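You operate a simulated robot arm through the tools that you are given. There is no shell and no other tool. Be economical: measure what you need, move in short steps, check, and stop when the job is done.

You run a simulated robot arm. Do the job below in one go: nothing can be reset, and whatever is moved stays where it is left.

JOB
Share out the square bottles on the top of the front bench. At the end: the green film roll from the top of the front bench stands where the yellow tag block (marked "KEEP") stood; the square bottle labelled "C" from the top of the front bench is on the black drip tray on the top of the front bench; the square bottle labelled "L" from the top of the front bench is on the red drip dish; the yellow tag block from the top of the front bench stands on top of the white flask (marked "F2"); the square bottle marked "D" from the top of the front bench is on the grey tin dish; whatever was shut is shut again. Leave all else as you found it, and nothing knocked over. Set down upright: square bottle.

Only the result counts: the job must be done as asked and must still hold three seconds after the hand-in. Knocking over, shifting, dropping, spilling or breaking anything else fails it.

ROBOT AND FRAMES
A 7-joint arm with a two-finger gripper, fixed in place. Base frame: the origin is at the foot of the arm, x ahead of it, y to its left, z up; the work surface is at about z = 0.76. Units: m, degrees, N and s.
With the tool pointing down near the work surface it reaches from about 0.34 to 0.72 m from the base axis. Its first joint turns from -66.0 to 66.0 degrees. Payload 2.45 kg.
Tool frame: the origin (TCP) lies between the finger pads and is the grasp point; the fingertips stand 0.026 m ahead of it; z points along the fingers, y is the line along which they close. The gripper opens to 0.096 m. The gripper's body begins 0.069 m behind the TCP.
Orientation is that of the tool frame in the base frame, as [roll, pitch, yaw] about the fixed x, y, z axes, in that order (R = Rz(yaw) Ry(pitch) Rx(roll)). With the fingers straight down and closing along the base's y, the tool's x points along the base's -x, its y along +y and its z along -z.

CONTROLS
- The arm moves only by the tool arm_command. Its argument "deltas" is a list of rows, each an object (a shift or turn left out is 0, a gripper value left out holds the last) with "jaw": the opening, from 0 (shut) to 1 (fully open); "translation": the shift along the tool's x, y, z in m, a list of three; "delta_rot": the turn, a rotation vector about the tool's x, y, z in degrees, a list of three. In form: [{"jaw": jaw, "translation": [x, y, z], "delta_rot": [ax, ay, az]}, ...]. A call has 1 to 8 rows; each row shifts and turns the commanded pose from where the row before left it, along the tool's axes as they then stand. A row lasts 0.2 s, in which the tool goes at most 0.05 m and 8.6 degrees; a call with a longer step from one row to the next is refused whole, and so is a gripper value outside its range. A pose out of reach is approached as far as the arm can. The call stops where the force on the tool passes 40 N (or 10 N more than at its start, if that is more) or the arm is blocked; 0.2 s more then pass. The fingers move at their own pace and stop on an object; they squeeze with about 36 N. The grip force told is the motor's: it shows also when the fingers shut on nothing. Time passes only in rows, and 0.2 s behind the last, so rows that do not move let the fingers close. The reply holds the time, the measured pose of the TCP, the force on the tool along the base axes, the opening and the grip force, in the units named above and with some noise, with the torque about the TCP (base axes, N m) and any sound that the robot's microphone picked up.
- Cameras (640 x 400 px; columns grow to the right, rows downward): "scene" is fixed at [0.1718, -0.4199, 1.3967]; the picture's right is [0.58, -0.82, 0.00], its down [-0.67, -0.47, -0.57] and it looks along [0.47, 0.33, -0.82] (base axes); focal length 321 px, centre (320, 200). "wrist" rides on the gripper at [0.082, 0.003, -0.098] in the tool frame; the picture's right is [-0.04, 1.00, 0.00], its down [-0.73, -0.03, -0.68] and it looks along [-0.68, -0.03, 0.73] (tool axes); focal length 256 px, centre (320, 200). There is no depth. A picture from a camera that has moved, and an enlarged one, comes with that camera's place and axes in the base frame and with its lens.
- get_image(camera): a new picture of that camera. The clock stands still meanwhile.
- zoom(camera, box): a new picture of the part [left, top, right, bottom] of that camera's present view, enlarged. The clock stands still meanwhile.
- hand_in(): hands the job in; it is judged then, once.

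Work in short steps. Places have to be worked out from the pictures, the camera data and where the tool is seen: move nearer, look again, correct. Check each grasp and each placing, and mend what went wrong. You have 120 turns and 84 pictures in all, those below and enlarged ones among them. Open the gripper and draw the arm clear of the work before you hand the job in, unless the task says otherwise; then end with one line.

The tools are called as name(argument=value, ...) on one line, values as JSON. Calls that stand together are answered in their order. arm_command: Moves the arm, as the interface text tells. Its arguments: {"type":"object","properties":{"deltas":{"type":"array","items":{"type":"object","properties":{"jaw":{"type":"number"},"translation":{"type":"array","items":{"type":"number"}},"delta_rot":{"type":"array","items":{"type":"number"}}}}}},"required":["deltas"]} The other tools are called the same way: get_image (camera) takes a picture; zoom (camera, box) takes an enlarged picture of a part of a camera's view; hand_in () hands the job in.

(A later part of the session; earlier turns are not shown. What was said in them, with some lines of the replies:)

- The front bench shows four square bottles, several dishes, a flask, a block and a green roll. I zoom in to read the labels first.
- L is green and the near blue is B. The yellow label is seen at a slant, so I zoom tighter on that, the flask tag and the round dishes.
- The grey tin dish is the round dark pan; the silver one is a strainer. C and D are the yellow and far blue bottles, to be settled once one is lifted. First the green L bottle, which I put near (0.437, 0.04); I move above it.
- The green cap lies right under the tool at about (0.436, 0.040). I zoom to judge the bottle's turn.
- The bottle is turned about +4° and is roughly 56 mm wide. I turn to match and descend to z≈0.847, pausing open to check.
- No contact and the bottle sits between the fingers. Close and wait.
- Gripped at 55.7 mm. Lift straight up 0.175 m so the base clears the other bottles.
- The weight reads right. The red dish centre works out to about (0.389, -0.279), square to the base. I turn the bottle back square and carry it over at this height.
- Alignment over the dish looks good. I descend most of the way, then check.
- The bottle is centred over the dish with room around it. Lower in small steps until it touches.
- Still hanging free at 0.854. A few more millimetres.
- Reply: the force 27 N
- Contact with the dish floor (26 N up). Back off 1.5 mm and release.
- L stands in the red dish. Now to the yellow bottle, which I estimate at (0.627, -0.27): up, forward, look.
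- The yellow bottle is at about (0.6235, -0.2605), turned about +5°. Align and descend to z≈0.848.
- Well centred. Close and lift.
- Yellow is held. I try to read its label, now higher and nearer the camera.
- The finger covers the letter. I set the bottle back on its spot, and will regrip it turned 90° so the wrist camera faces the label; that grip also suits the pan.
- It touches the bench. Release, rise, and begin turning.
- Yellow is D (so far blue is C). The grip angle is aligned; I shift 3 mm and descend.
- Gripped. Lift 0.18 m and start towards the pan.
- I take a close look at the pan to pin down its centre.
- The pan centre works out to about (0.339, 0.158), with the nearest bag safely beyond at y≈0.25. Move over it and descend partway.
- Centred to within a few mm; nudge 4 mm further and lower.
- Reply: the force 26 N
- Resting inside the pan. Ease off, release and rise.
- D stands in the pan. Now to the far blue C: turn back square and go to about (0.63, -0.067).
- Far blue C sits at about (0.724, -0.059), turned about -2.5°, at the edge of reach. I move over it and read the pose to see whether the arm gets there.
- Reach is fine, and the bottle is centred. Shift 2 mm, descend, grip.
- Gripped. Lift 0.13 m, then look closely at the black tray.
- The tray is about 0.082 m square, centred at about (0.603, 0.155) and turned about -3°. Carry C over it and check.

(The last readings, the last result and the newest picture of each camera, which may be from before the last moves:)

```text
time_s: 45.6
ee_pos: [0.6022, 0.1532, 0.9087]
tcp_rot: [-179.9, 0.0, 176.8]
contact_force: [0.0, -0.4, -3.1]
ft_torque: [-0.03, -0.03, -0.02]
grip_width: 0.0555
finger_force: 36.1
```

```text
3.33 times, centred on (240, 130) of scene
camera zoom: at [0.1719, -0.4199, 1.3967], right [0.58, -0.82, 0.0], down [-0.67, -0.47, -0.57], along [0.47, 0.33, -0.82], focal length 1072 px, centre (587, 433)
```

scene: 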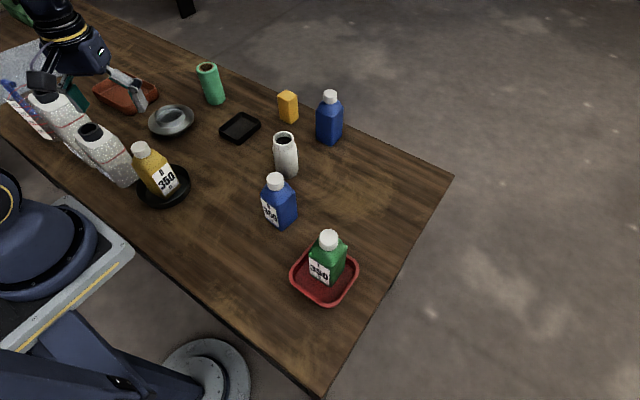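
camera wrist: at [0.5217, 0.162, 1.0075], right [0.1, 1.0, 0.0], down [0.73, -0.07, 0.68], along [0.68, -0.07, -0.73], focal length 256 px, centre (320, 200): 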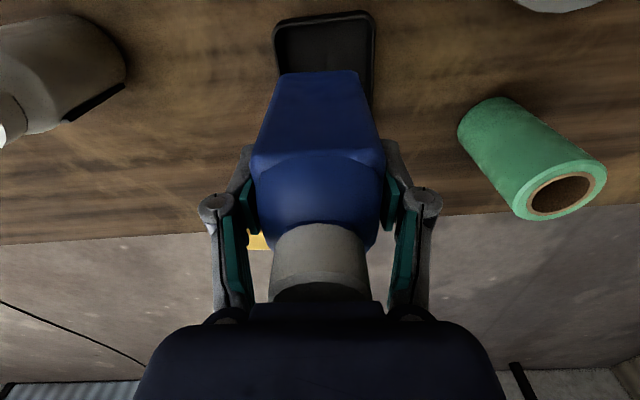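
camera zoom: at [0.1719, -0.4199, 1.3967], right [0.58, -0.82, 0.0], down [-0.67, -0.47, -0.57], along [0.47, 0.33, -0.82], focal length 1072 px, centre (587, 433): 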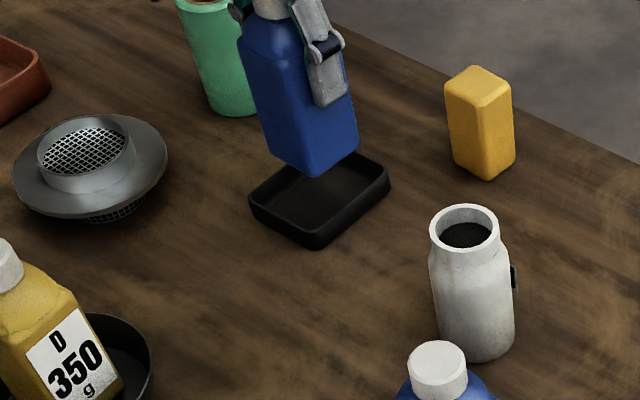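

Both views agree on roughly (0.600, 0.158). Shift by (-2, +5) mm and lower to just above the rim, then check.

arm_command(deltas=[{"translation": [0.002, 0.005, 0]}, {"translation": [0, 0, 0.02]}, {"translation": [0, 0, 0.015]}, {}])

zoom(camera="wrist", box=[240, 0, 420, 120])

zoom(camera="scene", box=[200, 80, 280, 150])

```text
time_s: 46.6
ee_pos: [0.6018, 0.1591, 0.8731]
tcp_rot: [179.9, 0.0, 176.7]
contact_force: [0.1, 0.5, -4.0]
ft_torque: [-0.02, -0.01, -0.05]
grip_width: 0.0556
finger_force: 35.7
```

```text
3.33 times, centred on (330, 60) of wrist
camera zoom: at [0.5209, 0.1669, 0.9724], right [0.1, 1.0, 0.0], down [0.73, -0.07, 0.68], along [0.68, -0.07, -0.73], focal length 853 px, centre (287, 667)
```

zoom: 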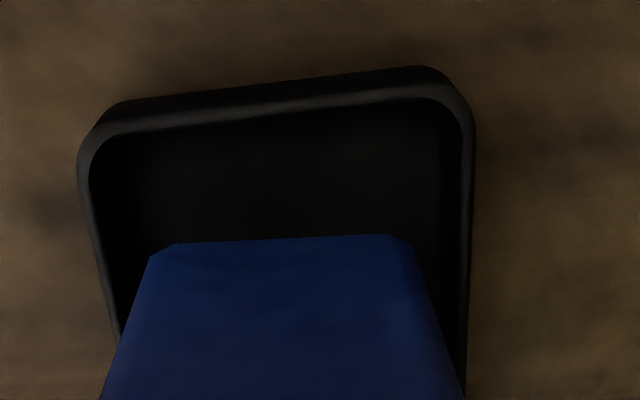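

```text
5.71 times, centred on (240, 115) of scene
camera zoom: at [0.1719, -0.4199, 1.3967], right [0.58, -0.82, 0.0], down [-0.67, -0.47, -0.57], along [0.47, 0.33, -0.82], focal length 1837 px, centre (777, 686)
```

zoom: 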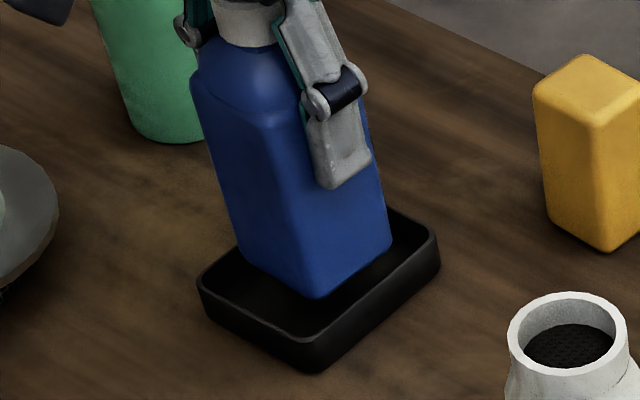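

Sideways it is central, but the bottle sits about 5 mm too far forward. Shift back 5 mm and lower to contact.

arm_command(deltas=[{"translation": [0.005, 0, 0]}, {"translation": [0, 0, 0.01]}, {"translation": [0, 0, 0.008]}, {"translation": [0, 0, 0.002]}, {}])

zoom(camera="scene", box=[200, 80, 280, 150])

```text
time_s: 47.8
ee_pos: [0.5975, 0.159, 0.8532]
tcp_rot: [-179.9, 0.0, 176.7]
contact_force: [-0.4, 0.4, -3.9]
ft_torque: [-0.01, -0.03, 0.02]
grip_width: 0.0554
finger_force: 36.3
```

```text
5.71 times, centred on (240, 115) of scene
camera zoom: at [0.1719, -0.4199, 1.3967], right [0.58, -0.82, 0.0], down [-0.67, -0.47, -0.57], along [0.47, 0.33, -0.82], focal length 1837 px, centre (777, 686)
```

zoom: 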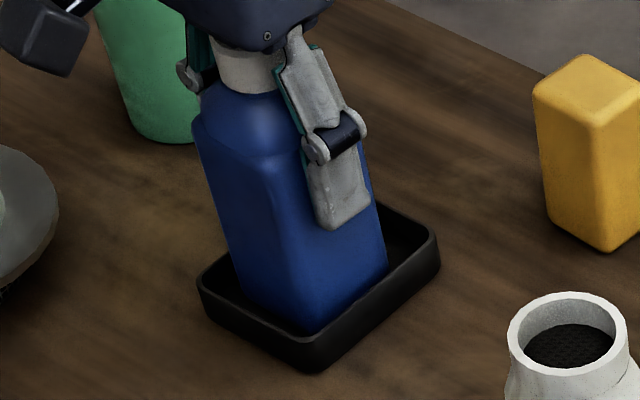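

Inside the tray, nearly down. A few millimetres more.

arm_command(deltas=[{"translation": [0, 0, 0.002]}, {"translation": [0, 0, 0.0015]}, {}])

```text
time_s: 48.6
ee_pos: [0.5978, 0.1604, 0.8525]
tcp_rot: [180.0, 0.2, 176.8]
contact_force: [-5.8, -1.8, 25.2]
ft_torque: [-0.05, 0.23, 0.07]
grip_width: 0.0561
finger_force: 35.8
```

Contact with the tray floor. Ease off, release, rise.

arm_command(deltas=[{"translation": [0, 0, -0.0015]}, {"jaw": 1}, {}, {}, {}, {"translation": [0, 0, -0.03]}, {"translation": [0, 0, -0.045]}, {"translation": [0, 0, -0.045]}])

zoom(camera="scene", box=[180, 60, 300, 170])

```text
time_s: 50.4
ee_pos: [0.5962, 0.1589, 0.971]
tcp_rot: [180.0, 0.0, 176.7]
contact_force: [0.7, 0.8, -0.3]
ft_torque: [0.03, 0.01, 0.0]
grip_width: 0.0961
finger_force: 0.1
```

```text
3.64 times, centred on (240, 115) of scene
camera zoom: at [0.1718, -0.4199, 1.3967], right [0.58, -0.82, 0.0], down [-0.67, -0.47, -0.57], along [0.47, 0.33, -0.82], focal length 1169 px, centre (611, 509)
```

zoom: 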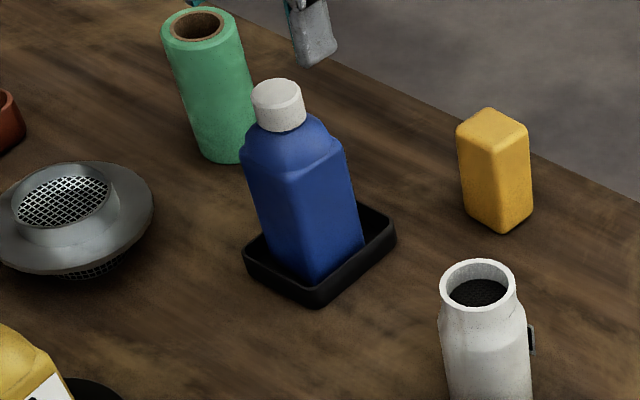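

C stands in the black tray. Next the yellow block, about 0.04×0.04×0.08 at about (0.724, 0.083). I move behind it for a closer look.

arm_command(deltas=[{"translation": [-0.029, -0.036, 0]}, {"translation": [-0.029, -0.037, 0]}, {}])

get_image(camera="wrist")

zoom(camera="wrist", box=[260, 50, 400, 170])

```text
time_s: 51.2
ee_pos: [0.6507, 0.0845, 0.9721]
tcp_rot: [-179.9, 0.1, 176.7]
contact_force: [0.4, 0.2, 0.2]
ft_torque: [0.02, -0.01, 0.02]
grip_width: 0.0959
finger_force: 0.0
```

```text
38 pictures are left
camera wrist: at [0.5693, 0.0922, 1.0708], right [0.1, 1.0, 0.0], down [0.73, -0.07, 0.68], along [0.68, -0.07, -0.73], focal length 256 px, centre (320, 200)
```

wrist: 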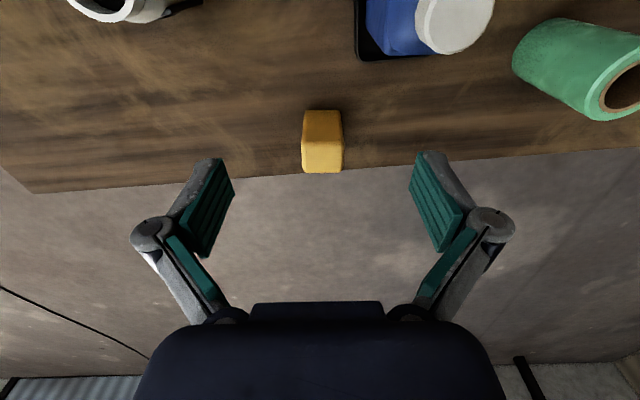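

```text
3.33 times, centred on (330, 110) of wrist
camera zoom: at [0.5693, 0.0922, 1.0708], right [0.1, 1.0, 0.0], down [0.73, -0.07, 0.68], along [0.68, -0.07, -0.73], focal length 853 px, centre (287, 500)
```

zoom: 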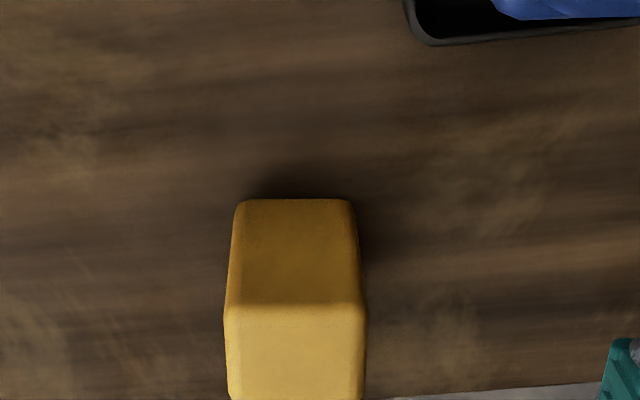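

Block at about (0.724, 0.080), 41 mm wide, turned about -5°. Move over it, descend to z≈0.812.

arm_command(deltas=[{"translation": [-0.0365, 0, 0], "delta_rot": [0, 0, 1.7]}, {"translation": [-0.0365, -0.001, 0]}, {"translation": [0, 0, 0.045]}, {"translation": [0, 0, 0.045]}, {"translation": [0, 0, 0.04]}, {"translation": [0, 0, 0.03]}, {}])

get_image(camera="wrist")

```text
time_s: 52.8
ee_pos: [0.7181, 0.0756, 0.811]
tcp_rot: [-180.0, 0.1, 175.0]
contact_force: [0.8, 0.3, -0.3]
ft_torque: [-0.04, -0.01, 0.0]
grip_width: 0.096
finger_force: 0.1
out of reach, approached as far as the arm can: row 6
```

```text
36 pictures are left
camera wrist: at [0.6372, 0.087, 0.9104], right [0.13, 0.99, 0.0], down [0.73, -0.09, 0.68], along [0.67, -0.09, -0.73], focal length 256 px, centre (320, 200)
```

wrist: 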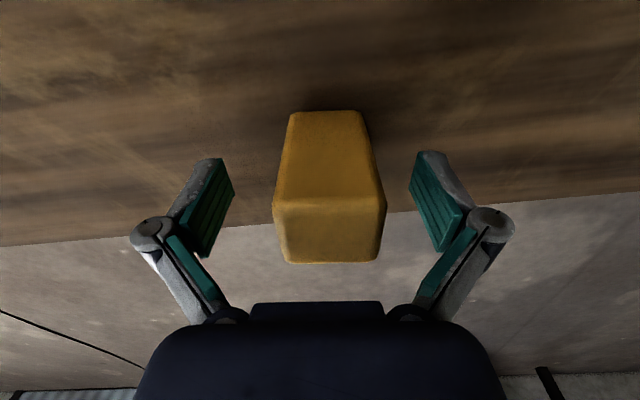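

The tool is 6 mm short in x, but the block is well between the fingers. Shift 3 mm in y and close.

arm_command(deltas=[{"translation": [0, 0.003, 0]}, {"jaw": 0}, {}, {}, {}, {}])

```text
time_s: 54.2
ee_pos: [0.7191, 0.0798, 0.8104]
tcp_rot: [-180.0, 0.0, 175.1]
contact_force: [-0.5, 0.8, 2.6]
ft_torque: [0.07, 0.05, 0.02]
grip_width: 0.0444
finger_force: 36.2
```

Gripped (44 mm). Lift 0.16 m and take fresh views of the flask.

arm_command(deltas=[{"translation": [0, 0, -0.02]}, {"translation": [0, 0, -0.045]}, {"translation": [0, 0, -0.045]}, {"translation": [0, 0, -0.045]}, {}])

zoom(camera="scene", box=[250, 110, 330, 190])

```text
time_s: 55.4
ee_pos: [0.7226, 0.0789, 0.9663]
tcp_rot: [180.0, 0.0, 175.0]
contact_force: [0.0, -0.4, -0.4]
ft_torque: [-0.02, 0.03, -0.02]
grip_width: 0.0
finger_force: 28.4
out of reach, approached as far as the arm can: row 2
```

```text
5.00 times, centred on (290, 150) of scene
camera zoom: at [0.1718, -0.4199, 1.3967], right [0.58, -0.82, 0.0], down [-0.67, -0.47, -0.57], along [0.47, 0.33, -0.82], focal length 1607 px, centre (470, 450)
```

zoom: 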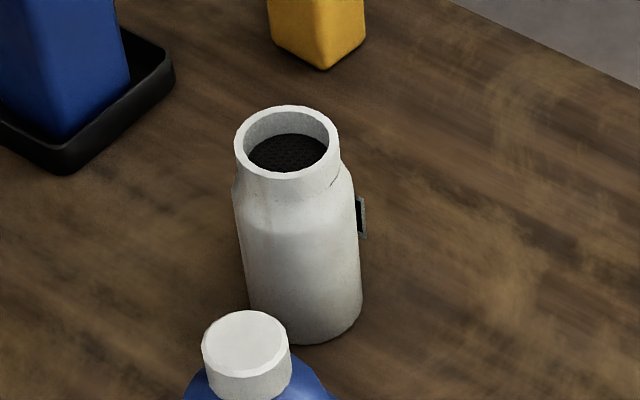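

The fingers closed on nothing: the block slipped out. I look at its present state.

get_image(camera="wrist")

zoom(camera="scene", box=[230, 60, 350, 160])

```text
34 pictures are left
camera wrist: at [0.6426, 0.091, 1.0659], right [0.13, 0.99, 0.0], down [0.73, -0.09, 0.68], along [0.67, -0.09, -0.73], focal length 256 px, centre (320, 200)
```

wrist: 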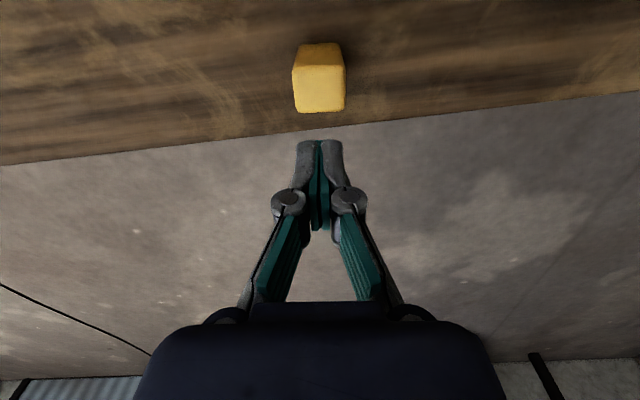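

```text
4.00 times, centred on (290, 110) of scene
camera zoom: at [0.1718, -0.4199, 1.3967], right [0.58, -0.82, 0.0], down [-0.67, -0.47, -0.57], along [0.47, 0.33, -0.82], focal length 1286 px, centre (440, 560)
```

zoom: 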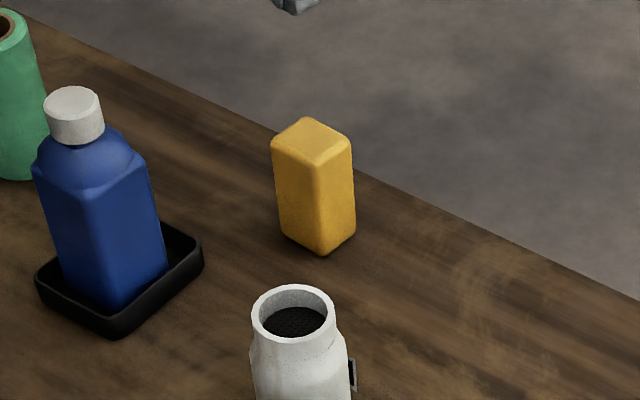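

The block still stands upright essentially where it was. I'll reopen, come down again slightly deeper, and lift gently while watching the grip.

arm_command(deltas=[{"jaw": 1}, {}, {}, {"translation": [0, 0, 0.03]}, {"translation": [0, 0, 0.03]}, {}])

zoom(camera="wrist", box=[230, 30, 430, 230])

```text
time_s: 56.8
ee_pos: [0.725, 0.0809, 0.9067]
tcp_rot: [179.9, -0.1, 175.0]
contact_force: [0.3, -0.4, 0.2]
ft_torque: [-0.03, -0.01, -0.03]
grip_width: 0.096
finger_force: 0.2
```

```text
2.00 times, centred on (330, 130) of wrist
camera zoom: at [0.6445, 0.0917, 1.0054], right [0.13, 0.99, 0.0], down [0.73, -0.09, 0.68], along [0.67, -0.09, -0.73], focal length 512 px, centre (300, 340)
```

zoom: 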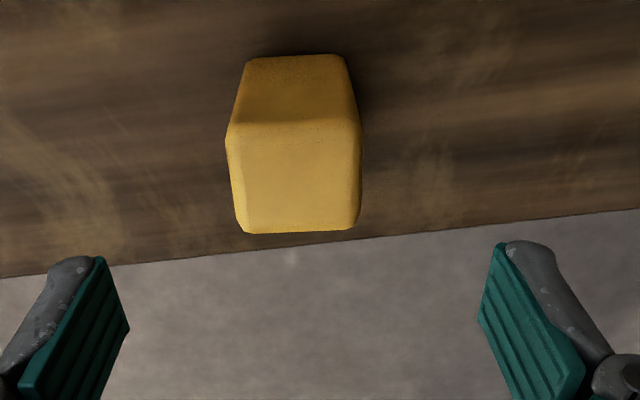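

The block is still centred at about (0.722, 0.080). Descend to z≈0.80, grip, then a small test lift.

arm_command(deltas=[{"translation": [0.004, 0, 0.04]}, {"translation": [0, 0, 0.04]}, {"translation": [0, 0, 0.026]}, {}, {"jaw": 0}, {}, {}, {}])

arm_command(deltas=[{}, {}, {"translation": [0, 0, -0.004]}, {"translation": [0, 0, -0.004]}, {}])

zoom(camera="wrist", box=[190, 80, 450, 320])

```text
time_s: 58.6
ee_pos: [0.7172, 0.08, 0.8029]
tcp_rot: [-179.9, 0.0, 175.1]
contact_force: [-0.3, -0.3, -0.8]
ft_torque: [0.02, 0.01, -0.01]
grip_width: 0.0445
finger_force: 36.2
out of reach, approached as far as the arm can: row 1, 2
```

```text
time_s: 59.8
ee_pos: [0.7188, 0.0796, 0.8103]
tcp_rot: [180.0, -0.1, 175.0]
contact_force: [0.1, 0.1, -1.2]
ft_torque: [-0.01, 0.03, -0.05]
grip_width: 0.044
finger_force: 36.1
```

```text
1.67 times, centred on (320, 200) of wrist
camera zoom: at [0.6371, 0.0911, 0.9086], right [0.13, 0.99, 0.0], down [0.73, -0.09, 0.68], along [0.67, -0.09, -0.73], focal length 427 px, centre (320, 200)
```

zoom: 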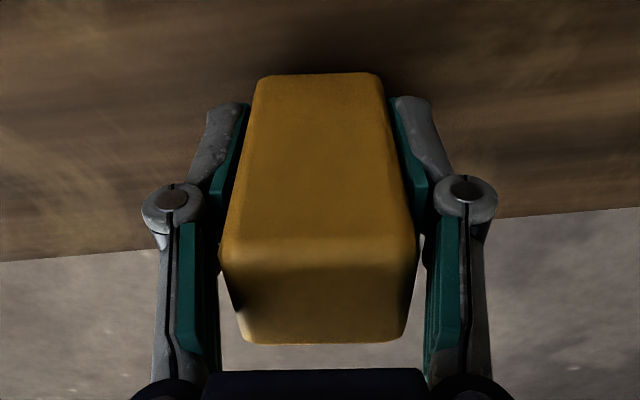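

Held so far (about 1 N weight). Continue lifting slowly and check.

arm_command(deltas=[{"translation": [0, 0, -0.008]}, {"translation": [0, 0, -0.01]}, {"translation": [0, 0, -0.01]}, {"translation": [0, 0, -0.01]}, {}])

zoom(camera="scene", box=[230, 50, 350, 150])

```text
time_s: 61.0
ee_pos: [0.7176, 0.08, 0.8473]
tcp_rot: [-179.9, 0.0, 175.1]
contact_force: [-0.3, -0.5, -1.6]
ft_torque: [0.02, 0.0, 0.02]
grip_width: 0.044
finger_force: 35.9
```

```text
4.00 times, centred on (290, 100) of scene
camera zoom: at [0.1718, -0.4199, 1.3967], right [0.58, -0.82, 0.0], down [-0.67, -0.47, -0.57], along [0.47, 0.33, -0.82], focal length 1286 px, centre (440, 600)
```

zoom: 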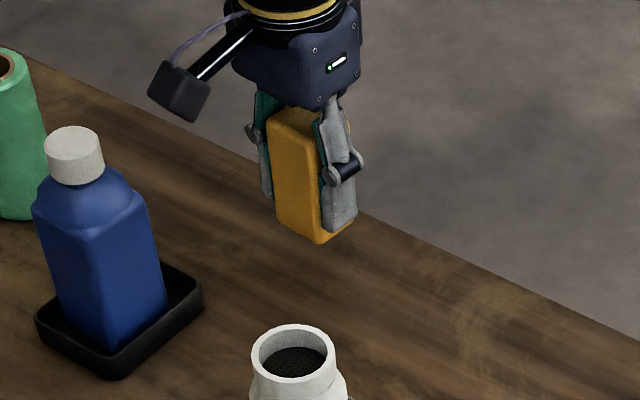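

It's lifted and holding. Keep rising gently to z≈0.96.

arm_command(deltas=[{"translation": [0, 0, -0.012]}, {"translation": [0, 0, -0.015]}, {"translation": [0, 0, -0.015]}, {"translation": [0, 0, -0.015]}, {"translation": [0, 0, -0.015]}, {"translation": [0, 0, -0.015]}, {"translation": [0, 0, -0.015]}, {"translation": [0, 0, -0.01]}])

```text
time_s: 62.8
ee_pos: [0.7194, 0.0799, 0.9594]
tcp_rot: [-180.0, 0.0, 175.0]
contact_force: [1.0, -0.3, -2.0]
ft_torque: [0.01, 0.02, 0.03]
grip_width: 0.044
finger_force: 35.6
```

Still held. Carry it gently over the flask, at about (0.558, -0.047), rim z≈0.876.

arm_command(deltas=[{"translation": [0.0187, -0.01756, 0]}, {"translation": [0.0187, -0.01756, 0]}, {"translation": [0.0187, -0.01756, 0]}, {"translation": [0.0187, -0.01756, 0]}, {"translation": [0.0187, -0.01756, 0]}, {"translation": [0.0187, -0.01756, 0]}, {"translation": [0.0187, -0.01756, 0]}, {"translation": [0.0187, -0.01756, 0]}])

get_image(camera="wrist")

zoom(camera="scene", box=[230, 90, 350, 190])

```text
time_s: 64.6
ee_pos: [0.5585, -0.048, 0.9601]
tcp_rot: [-180.0, 0.0, 175.0]
contact_force: [0.2, -0.1, -1.5]
ft_torque: [0.04, 0.0, 0.02]
grip_width: 0.0445
finger_force: 36.1
```

```text
29 pictures are left
camera wrist: at [0.4771, -0.037, 1.0582], right [0.13, 0.99, 0.0], down [0.73, -0.09, 0.68], along [0.67, -0.09, -0.73], focal length 256 px, centre (320, 200)
```

wrist: 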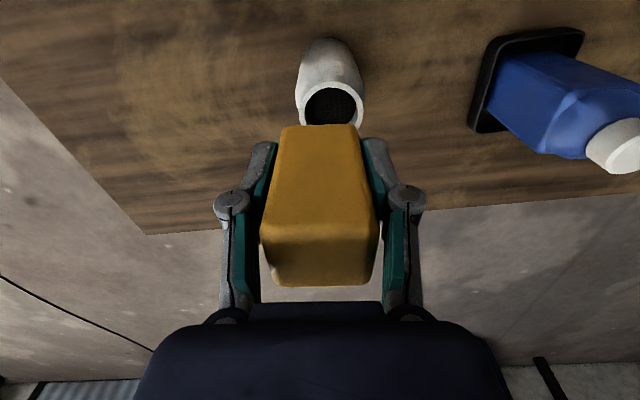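

```text
4.00 times, centred on (290, 140) of scene
camera zoom: at [0.1718, -0.4199, 1.3967], right [0.58, -0.82, 0.0], down [-0.67, -0.47, -0.57], along [0.47, 0.33, -0.82], focal length 1286 px, centre (440, 440)
```

zoom: 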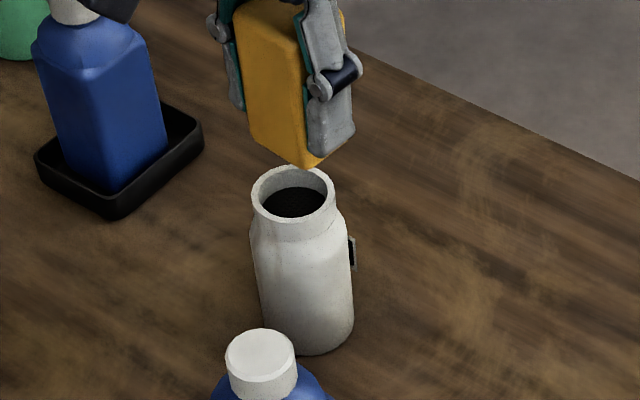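

I zoom on the flask mouth to settle its exact centre.

zoom(camera="wrist", box=[270, 20, 400, 150])

```text
3.08 times, centred on (335, 85) of wrist
camera zoom: at [0.4771, -0.037, 1.0582], right [0.13, 0.99, 0.0], down [0.73, -0.09, 0.68], along [0.67, -0.09, -0.73], focal length 788 px, centre (274, 554)
```

zoom: 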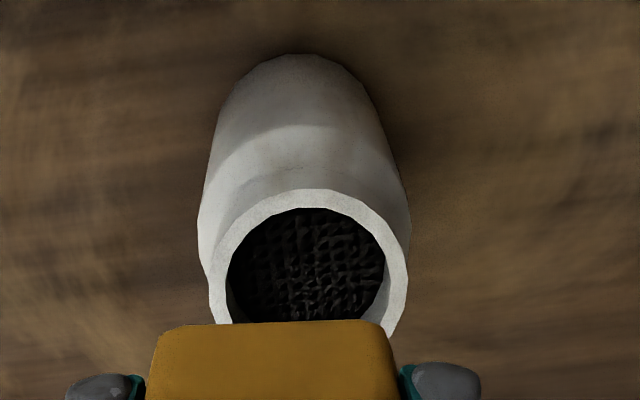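

Combining both views, the mouth is at about (0.552, -0.043). Shift by (-8, +4) mm and lower 28 mm, then compare again.

arm_command(deltas=[{"translation": [0.0083, 0.0033, 0]}, {"translation": [0, 0, 0.014]}, {"translation": [0, 0, 0.014]}, {}])

zoom(camera="wrist", box=[250, 40, 400, 190])

zoom(camera="scene", box=[250, 90, 330, 170])

```text
time_s: 65.6
ee_pos: [0.5494, -0.0427, 0.9305]
tcp_rot: [180.0, 0.1, 175.1]
contact_force: [0.2, -0.4, -0.7]
ft_torque: [0.0, 0.0, 0.0]
grip_width: 0.044
finger_force: 35.7
```

```text
2.67 times, centred on (325, 115) of wrist
camera zoom: at [0.4686, -0.0322, 1.0297], right [0.13, 0.99, 0.0], down [0.73, -0.09, 0.68], along [0.67, -0.09, -0.73], focal length 683 px, centre (307, 427)
```

zoom: 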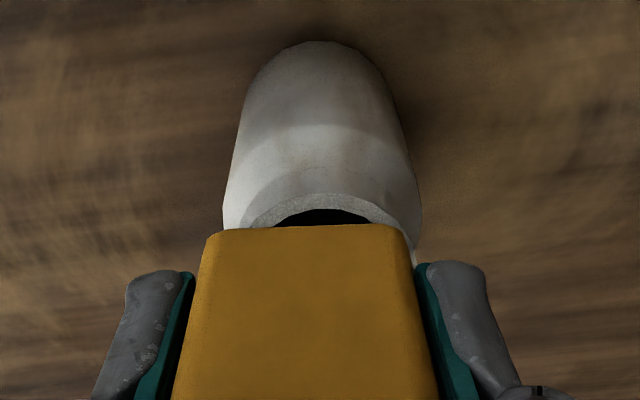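

```text
5.00 times, centred on (290, 130) of scene
camera zoom: at [0.1718, -0.4199, 1.3967], right [0.58, -0.82, 0.0], down [-0.67, -0.47, -0.57], along [0.47, 0.33, -0.82], focal length 1607 px, centre (470, 550)
```

zoom: 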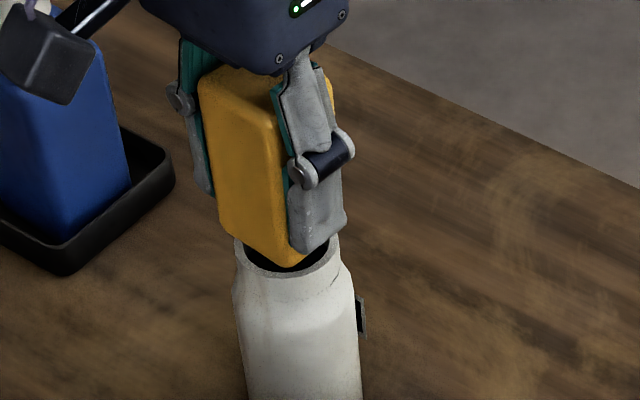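

Block is well centred over the mouth, about 11 mm above the rim. Shift 2 mm in y and lower to contact.

arm_command(deltas=[{"translation": [0, 0.002, 0.004]}, {"translation": [0, 0, 0.003]}, {"translation": [0, 0, 0.002]}, {}])

```text
time_s: 66.6
ee_pos: [0.5494, -0.0414, 0.922]
tcp_rot: [179.9, 0.0, 175.0]
contact_force: [1.0, -0.1, -2.1]
ft_torque: [0.0, 0.01, -0.02]
grip_width: 0.0441
finger_force: 36.3
```

arm_command(deltas=[{"translation": [0, 0, 0.002]}, {"translation": [0, 0, 0.0015]}, {}])

```text
time_s: 67.4
ee_pos: [0.5504, -0.041, 0.9193]
tcp_rot: [179.9, 0.0, 175.0]
contact_force: [-0.7, 0.4, -1.5]
ft_torque: [0.0, 0.02, -0.01]
grip_width: 0.0443
finger_force: 36.0
```

arm_command(deltas=[{"translation": [0, 0, 0.0015]}, {"translation": [0, 0, 0.001]}, {}])

zoom(camera="scene", box=[250, 90, 330, 170])

```text
time_s: 68.2
ee_pos: [0.5513, -0.0415, 0.9172]
tcp_rot: [-180.0, 0.2, 175.0]
contact_force: [-2.6, 1.0, 25.2]
ft_torque: [0.01, 0.05, 0.03]
grip_width: 0.0442
finger_force: 35.5
```

```text
5.00 times, centred on (290, 130) of scene
camera zoom: at [0.1713, -0.4198, 1.3968], right [0.58, -0.82, 0.0], down [-0.67, -0.47, -0.58], along [0.47, 0.33, -0.82], focal length 1607 px, centre (470, 550)
```

zoom: 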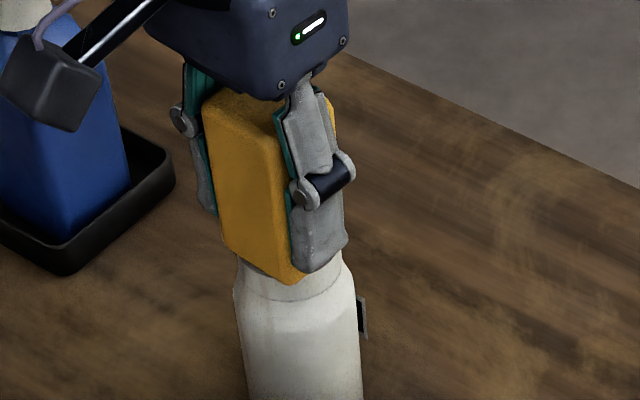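

The block rests flat on the rim. Ease off 1.5 mm, open and rise slowly straight up.

arm_command(deltas=[{"translation": [0, 0, -0.0015]}, {"jaw": 1}, {}, {}, {}, {"translation": [0, 0, -0.02]}, {"translation": [0, 0, -0.04]}, {"translation": [0, 0, -0.04]}])

zoom(camera="scene", box=[180, 50, 350, 190])

```text
time_s: 70.0
ee_pos: [0.5499, -0.0413, 1.0177]
tcp_rot: [-180.0, -0.1, 175.0]
contact_force: [-0.3, 0.0, 0.5]
ft_torque: [0.01, -0.05, -0.01]
grip_width: 0.0959
finger_force: 0.2
```

```text
2.86 times, centred on (265, 120) of scene
camera zoom: at [0.1718, -0.4199, 1.3967], right [0.58, -0.82, 0.0], down [-0.67, -0.47, -0.57], along [0.47, 0.33, -0.82], focal length 918 px, centre (477, 429)
```

zoom: 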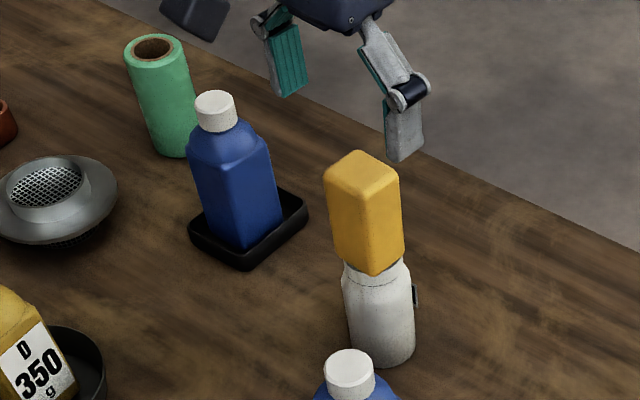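

The block stands on the flask. Now the green roll, at about (0.654, 0.322). I travel at safe height and look.

arm_command(deltas=[{"translation": [-0.0025, 0.0429, -0.01]}, {"translation": [-0.0025, 0.0429, 0]}, {"translation": [-0.0025, 0.0429, 0]}, {"translation": [-0.0025, 0.0429, 0]}, {"translation": [-0.0025, 0.0429, 0]}, {"translation": [-0.0025, 0.0429, 0]}, {"translation": [-0.0025, 0.0429, 0]}, {"translation": [-0.0025, 0.0429, 0]}])

get_image(camera="wrist")

```text
time_s: 71.8
ee_pos: [0.601, 0.2979, 1.0271]
tcp_rot: [-180.0, 0.0, 174.9]
contact_force: [0.0, 0.5, -0.4]
ft_torque: [-0.03, -0.02, 0.05]
grip_width: 0.0957
finger_force: 0.0
```

```text
22 pictures are left
camera wrist: at [0.5199, 0.3093, 1.1271], right [0.13, 0.99, 0.0], down [0.73, -0.09, 0.68], along [0.67, -0.09, -0.73], focal length 256 px, centre (320, 200)
```

wrist: 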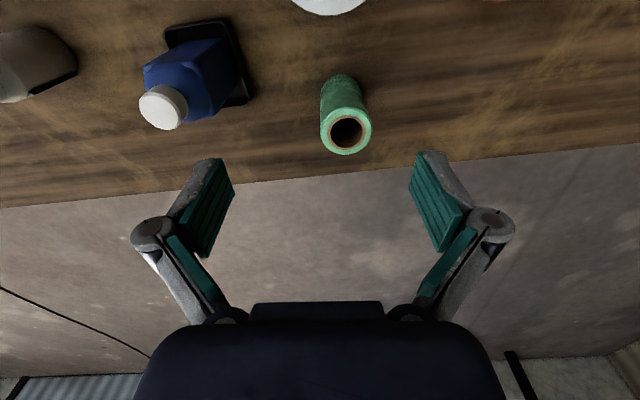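

Roll centre at about (0.656, 0.320), diameter ≈58 mm, top ≈0.864. Move over it, go down to just above, and check.

arm_command(deltas=[{"translation": [-0.0245, 0.0122, 0]}, {"translation": [-0.0245, 0.0122, 0]}, {"translation": [0, 0, 0.045]}, {"translation": [0, 0, 0.045]}, {}])

get_image(camera="wrist")

```text
time_s: 73.0
ee_pos: [0.6371, 0.3099, 0.9363]
tcp_rot: [-180.0, 0.0, 175.0]
contact_force: [1.4, 0.6, 0.8]
ft_torque: [-0.01, 0.01, -0.04]
grip_width: 0.0959
finger_force: 0.0
out of reach, approached as far as the arm can: row 2
```

```text
21 pictures are left
camera wrist: at [0.5567, 0.3203, 1.0347], right [0.13, 0.99, 0.0], down [0.73, -0.09, 0.68], along [0.67, -0.09, -0.73], focal length 256 px, centre (320, 200)
```

wrist: 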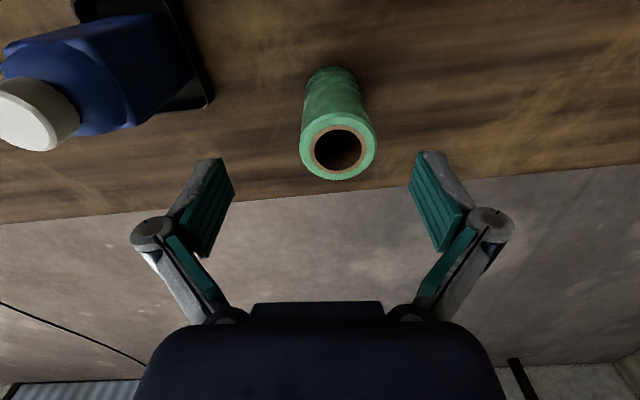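

The roll is at about (0.658, 0.320). Shift y, descend with fingers straddling it, then reach outward.

arm_command(deltas=[{"translation": [0, 0.01, 0.02]}, {"translation": [0, 0, 0.035]}, {"translation": [-0.01, 0, 0.02]}, {"translation": [-0.006, 0, 0.015]}, {}])

get_image(camera="wrist")

```text
time_s: 74.2
ee_pos: [0.6442, 0.315, 0.8537]
tcp_rot: [-180.0, -0.1, 175.0]
contact_force: [0.1, 0.0, 0.3]
ft_torque: [0.02, -0.01, 0.01]
grip_width: 0.0962
finger_force: 0.1
out of reach, approached as far as the arm can: row 3, 4
```

```text
20 pictures are left
camera wrist: at [0.5624, 0.326, 0.9528], right [0.13, 0.99, 0.0], down [0.73, -0.09, 0.68], along [0.67, -0.09, -0.73], focal length 256 px, centre (320, 200)
```

wrist: 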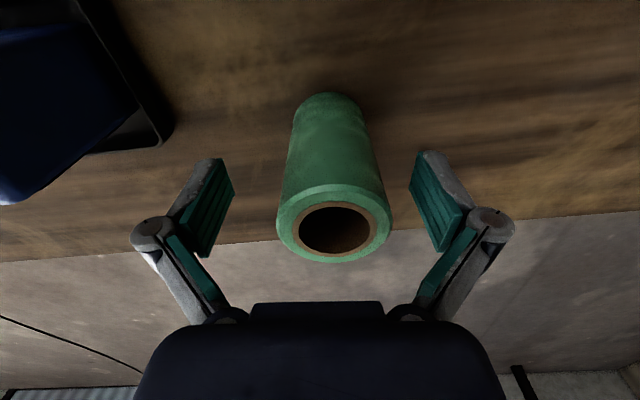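

The roll axis is still ~16 mm ahead of the tool, beyond vertical reach. I tilt the fingers outward about the closing axis by 8°, which keeps the roll upright and gains reach, then push on.

arm_command(deltas=[{"delta_rot": [0, -8, 0]}, {}])

```text
time_s: 74.8
ee_pos: [0.6434, 0.316, 0.8537]
tcp_rot: [179.9, 8.1, 175.0]
contact_force: [-0.7, -0.1, -0.5]
ft_torque: [0.0, 0.02, 0.02]
grip_width: 0.0959
finger_force: 0.2
```

Tilt is outward as intended. Now reach 14 mm outward and 5 mm in y, slightly down.

arm_command(deltas=[{"translation": [-0.0065, 0.0031, 0.004]}, {"translation": [-0.0065, 0.0031, 0.004]}, {}])

get_image(camera="wrist")

```text
time_s: 75.6
ee_pos: [0.6586, 0.3199, 0.8477]
tcp_rot: [-180.0, 8.0, 174.9]
contact_force: [0.1, 0.0, -0.4]
ft_torque: [0.02, 0.01, 0.01]
grip_width: 0.096
finger_force: 0.0
```

```text
19 pictures are left
camera wrist: at [0.5644, 0.3327, 0.9342], right [0.13, 0.99, 0.01], down [0.63, -0.08, 0.77], along [0.77, -0.09, -0.63], focal length 256 px, centre (320, 200)
```

wrist: 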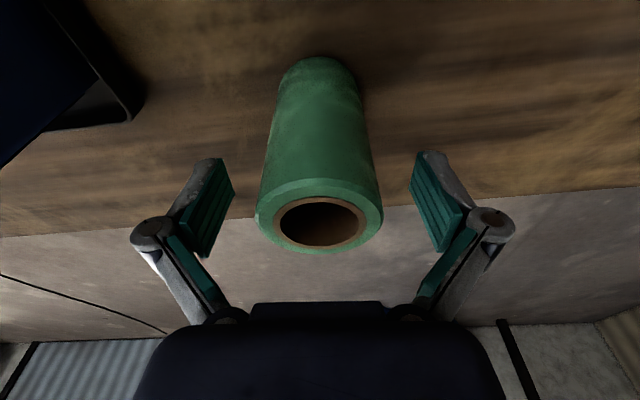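

Centred now. Lower 18 mm more and close.

arm_command(deltas=[{"translation": [0.0012, 0, 0.009]}, {"translation": [0.0012, 0, 0.009]}, {"jaw": 0}, {}, {}, {}, {}])

```text
time_s: 77.2
ee_pos: [0.6587, 0.3207, 0.83]
tcp_rot: [180.0, 7.9, 175.0]
contact_force: [0.1, -1.4, 1.9]
ft_torque: [-0.08, 0.08, 0.02]
grip_width: 0.0596
finger_force: 36.1
```

Gripped at 59.6 mm. Lift gently 0.08 m.

arm_command(deltas=[{"translation": [-0.0007, 0, -0.005]}, {"translation": [-0.0011, 0, -0.008]}, {"translation": [-0.0014, 0, -0.01]}, {"translation": [-0.0017, 0, -0.012]}, {"translation": [-0.0021, 0, -0.015]}, {"translation": [-0.0021, 0, -0.015]}, {"translation": [-0.0021, 0, -0.015]}, {}])

get_image(camera="wrist")

get_image(camera="scene")

```text
time_s: 79.0
ee_pos: [0.657, 0.3204, 0.9098]
tcp_rot: [-180.0, 8.1, 175.0]
contact_force: [0.6, 0.3, -2.2]
ft_torque: [0.0, -0.03, 0.02]
grip_width: 0.0596
finger_force: 36.2
```

```text
18 pictures are left
camera wrist: at [0.5645, 0.333, 0.9966], right [0.13, 0.99, 0.01], down [0.63, -0.08, 0.77], along [0.77, -0.09, -0.63], focal length 256 px, centre (320, 200)
```

wrist: 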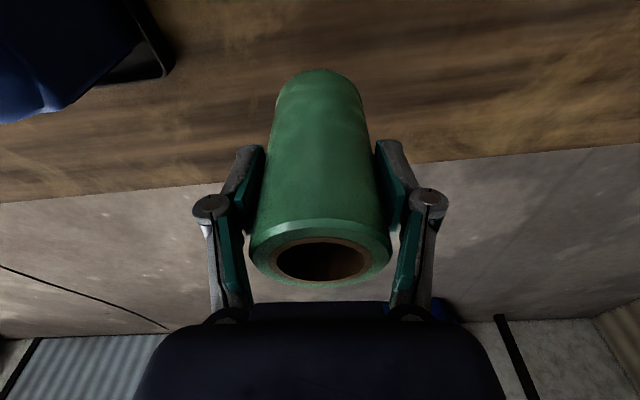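

```text
17 pictures are left
```

scene: 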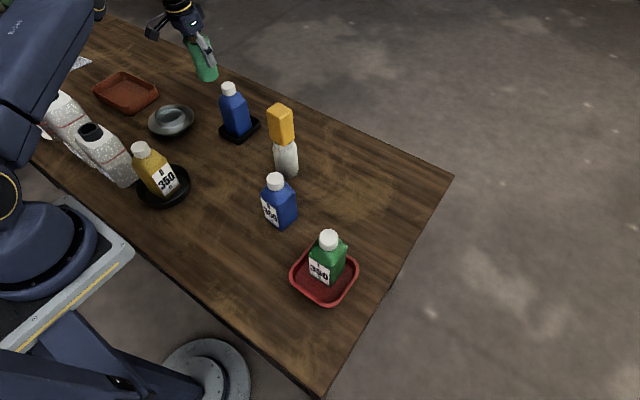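

Held steady. Carry it along to the block's old spot, (0.722, 0.080).

arm_command(deltas=[{"translation": [-0.0104, -0.0292, 0.00146]}, {"translation": [-0.0104, -0.0292, 0.00146]}, {"translation": [-0.0104, -0.0292, 0.00146]}, {"translation": [-0.0104, -0.0292, 0.00146]}, {"translation": [-0.0104, -0.0292, 0.00146]}, {"translation": [-0.0104, -0.0292, 0.00146]}, {"translation": [-0.0104, -0.0292, 0.00146]}, {"translation": [-0.0104, -0.0292, 0.00146]}])

get_image(camera="wrist")

zoom(camera="scene", box=[210, 40, 350, 150])

```text
time_s: 80.8
ee_pos: [0.7216, 0.081, 0.9096]
tcp_rot: [-180.0, 8.1, 174.9]
contact_force: [0.4, 0.5, -2.5]
ft_torque: [0.02, -0.03, 0.01]
grip_width: 0.0595
finger_force: 35.5
```

```text
16 pictures are left
camera wrist: at [0.6277, 0.0929, 0.9971], right [0.13, 0.99, 0.01], down [0.63, -0.08, 0.77], along [0.77, -0.09, -0.63], focal length 256 px, centre (320, 200)
```

wrist: 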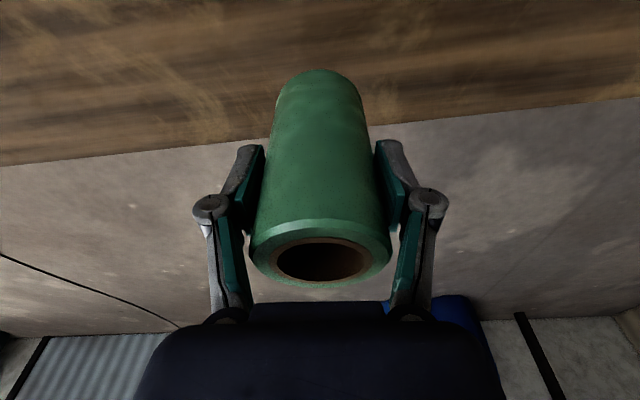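

```text
3.64 times, centred on (280, 95) of scene
camera zoom: at [0.1719, -0.4199, 1.3967], right [0.58, -0.82, 0.0], down [-0.67, -0.47, -0.57], along [0.47, 0.33, -0.82], focal length 1169 px, centre (466, 582)
```

zoom: 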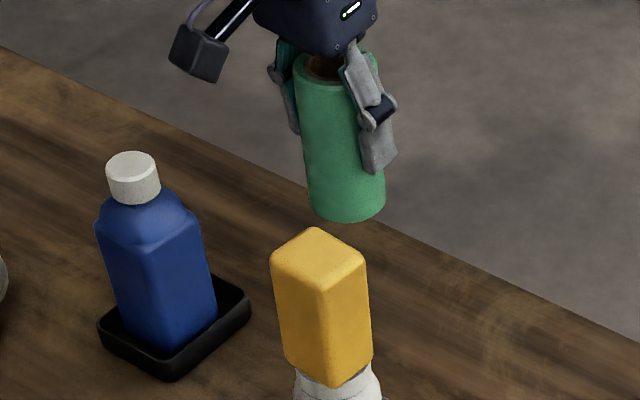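

Over the spot and level. Lower 75 mm, then feel for contact.

arm_command(deltas=[{"translation": [0.0021, 0, 0.015]}, {"translation": [0.0021, 0, 0.015]}, {"translation": [0.0021, 0, 0.015]}, {"translation": [0.0021, 0, 0.015]}, {"translation": [0.0018, 0, 0.013]}, {}])

```text
time_s: 82.2
ee_pos: [0.7215, 0.0806, 0.8365]
tcp_rot: [-180.0, 8.0, 175.1]
contact_force: [0.0, -0.8, -3.3]
ft_torque: [0.0, 0.03, -0.02]
grip_width: 0.0595
finger_force: 35.6
```

arm_command(deltas=[{"translation": [0.0004, 0, 0.003]}, {"translation": [0.0003, 0, 0.002]}, {"translation": [0.0001, 0, 0.001]}, {}])

```text
time_s: 83.2
ee_pos: [0.7213, 0.0802, 0.8302]
tcp_rot: [180.0, 8.0, 175.0]
contact_force: [0.1, 0.3, -1.6]
ft_torque: [-0.02, -0.02, 0.01]
grip_width: 0.0598
finger_force: 36.1
```

arm_command(deltas=[{"translation": [0.0001, 0, 0.001]}, {"translation": [0.0001, 0, 0.001]}, {}])

zoom(camera="scene", box=[210, 40, 350, 150])

```text
time_s: 84.0
ee_pos: [0.722, 0.0798, 0.8298]
tcp_rot: [-179.9, 8.2, 175.0]
contact_force: [-4.6, -1.3, 14.8]
ft_torque: [0.04, 0.63, -0.01]
grip_width: 0.0597
finger_force: 36.2
```

```text
3.64 times, centred on (280, 95) of scene
camera zoom: at [0.1714, -0.42, 1.3968], right [0.58, -0.82, 0.0], down [-0.67, -0.47, -0.58], along [0.47, 0.33, -0.82], focal length 1169 px, centre (466, 582)
```

zoom: 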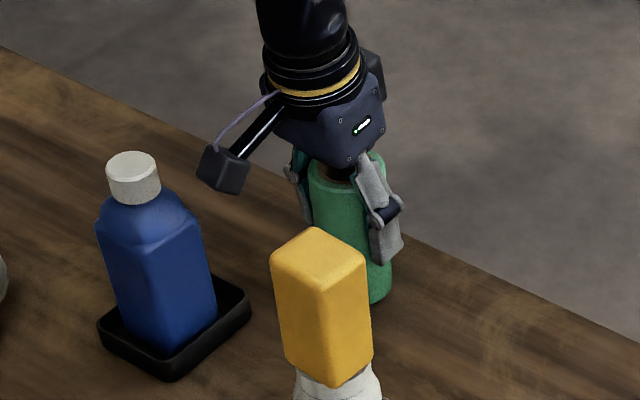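

Standing on the bench. Release, rise vertically, and then draw back.

arm_command(deltas=[{"translation": [-0.0001, 0, -0.001]}, {"jaw": 1}, {}, {}, {}, {"translation": [-0.0035, 0, -0.025]}, {"translation": [-0.0049, 0, -0.035]}, {"translation": [-0.0049, 0, -0.035]}])

get_image(camera="scene")

```text
time_s: 85.8
ee_pos: [0.7221, 0.0797, 0.9244]
tcp_rot: [-179.9, 7.9, 175.0]
contact_force: [-0.2, 0.3, 0.1]
ft_torque: [0.02, 0.01, 0.0]
grip_width: 0.0958
finger_force: 0.0
```

```text
13 pictures are left
```

scene: 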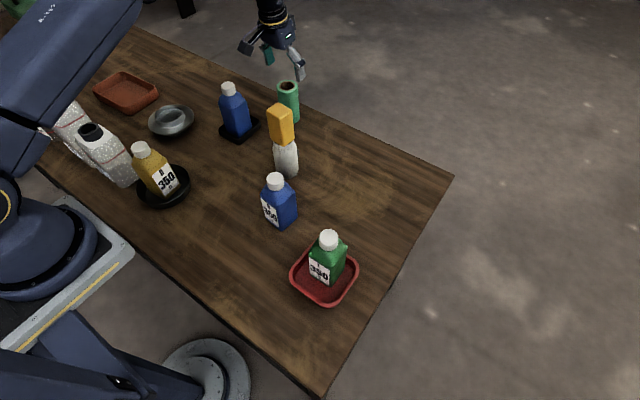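

All items are placed. Raise and draw the arm back clear at a safe height.

arm_command(deltas=[{"translation": [0, 0, -0.045]}, {"translation": [0, 0, -0.045]}, {"translation": [0, 0, -0.045]}, {"translation": [0, 0, -0.03]}, {"delta_rot": [0, 8, 0]}, {"translation": [0.045, 0.01, 0]}, {"translation": [0.045, 0.01, 0]}, {"translation": [0.045, 0.01, 0]}])

arm_command(deltas=[{"translation": [0.045, 0.01, 0]}, {"translation": [0.045, 0.01, 0]}, {"translation": [0.045, 0.01, 0]}, {}])

get_image(camera="scene")

zoom(camera="scene", box=[200, 60, 340, 190])

```text
time_s: 87.6
ee_pos: [0.5667, 0.1241, 1.0886]
tcp_rot: [-179.9, 0.1, 175.0]
contact_force: [-0.8, 0.1, -0.7]
ft_torque: [-0.01, -0.02, 0.01]
grip_width: 0.0962
finger_force: 0.1
```

```text
time_s: 88.6
ee_pos: [0.434, 0.1664, 1.0902]
tcp_rot: [-180.0, 0.1, 175.1]
contact_force: [1.1, 0.1, -0.4]
ft_torque: [-0.01, -0.01, 0.0]
grip_width: 0.0962
finger_force: 0.1
```

```text
12 pictures are left
```

scene: 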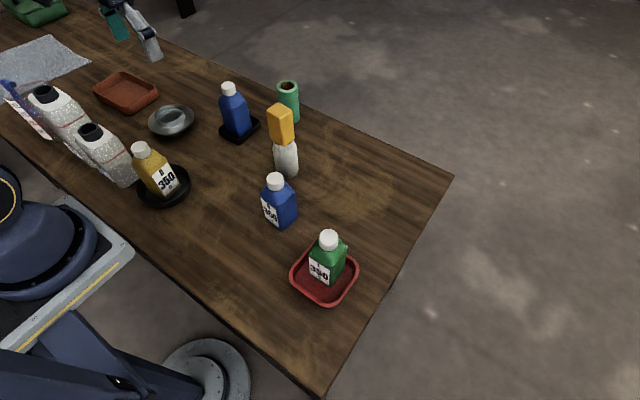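

```text
3.08 times, centred on (270, 125) of scene
camera zoom: at [0.1718, -0.4199, 1.3967], right [0.58, -0.82, 0.0], down [-0.67, -0.47, -0.57], along [0.47, 0.33, -0.82], focal length 989 px, centre (474, 431)
```

zoom: 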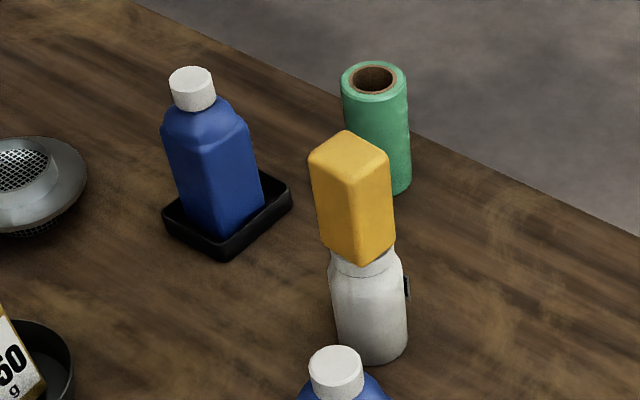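

Everything stands where asked, with the arm clear and the gripper open. Handing in.

hand_in()

```text
The job is handed in.
```

The job is handed in: L is on the red dish, D on the grey tin dish, C on the black tray, the yellow block on the white flask and the green roll where the block stood. I never saw C's label and took it as C because the other three bottles read L, B and D, and I did not read the "KEEP" or "F2" marks; the block slipped from my first grip but stayed upright in place.
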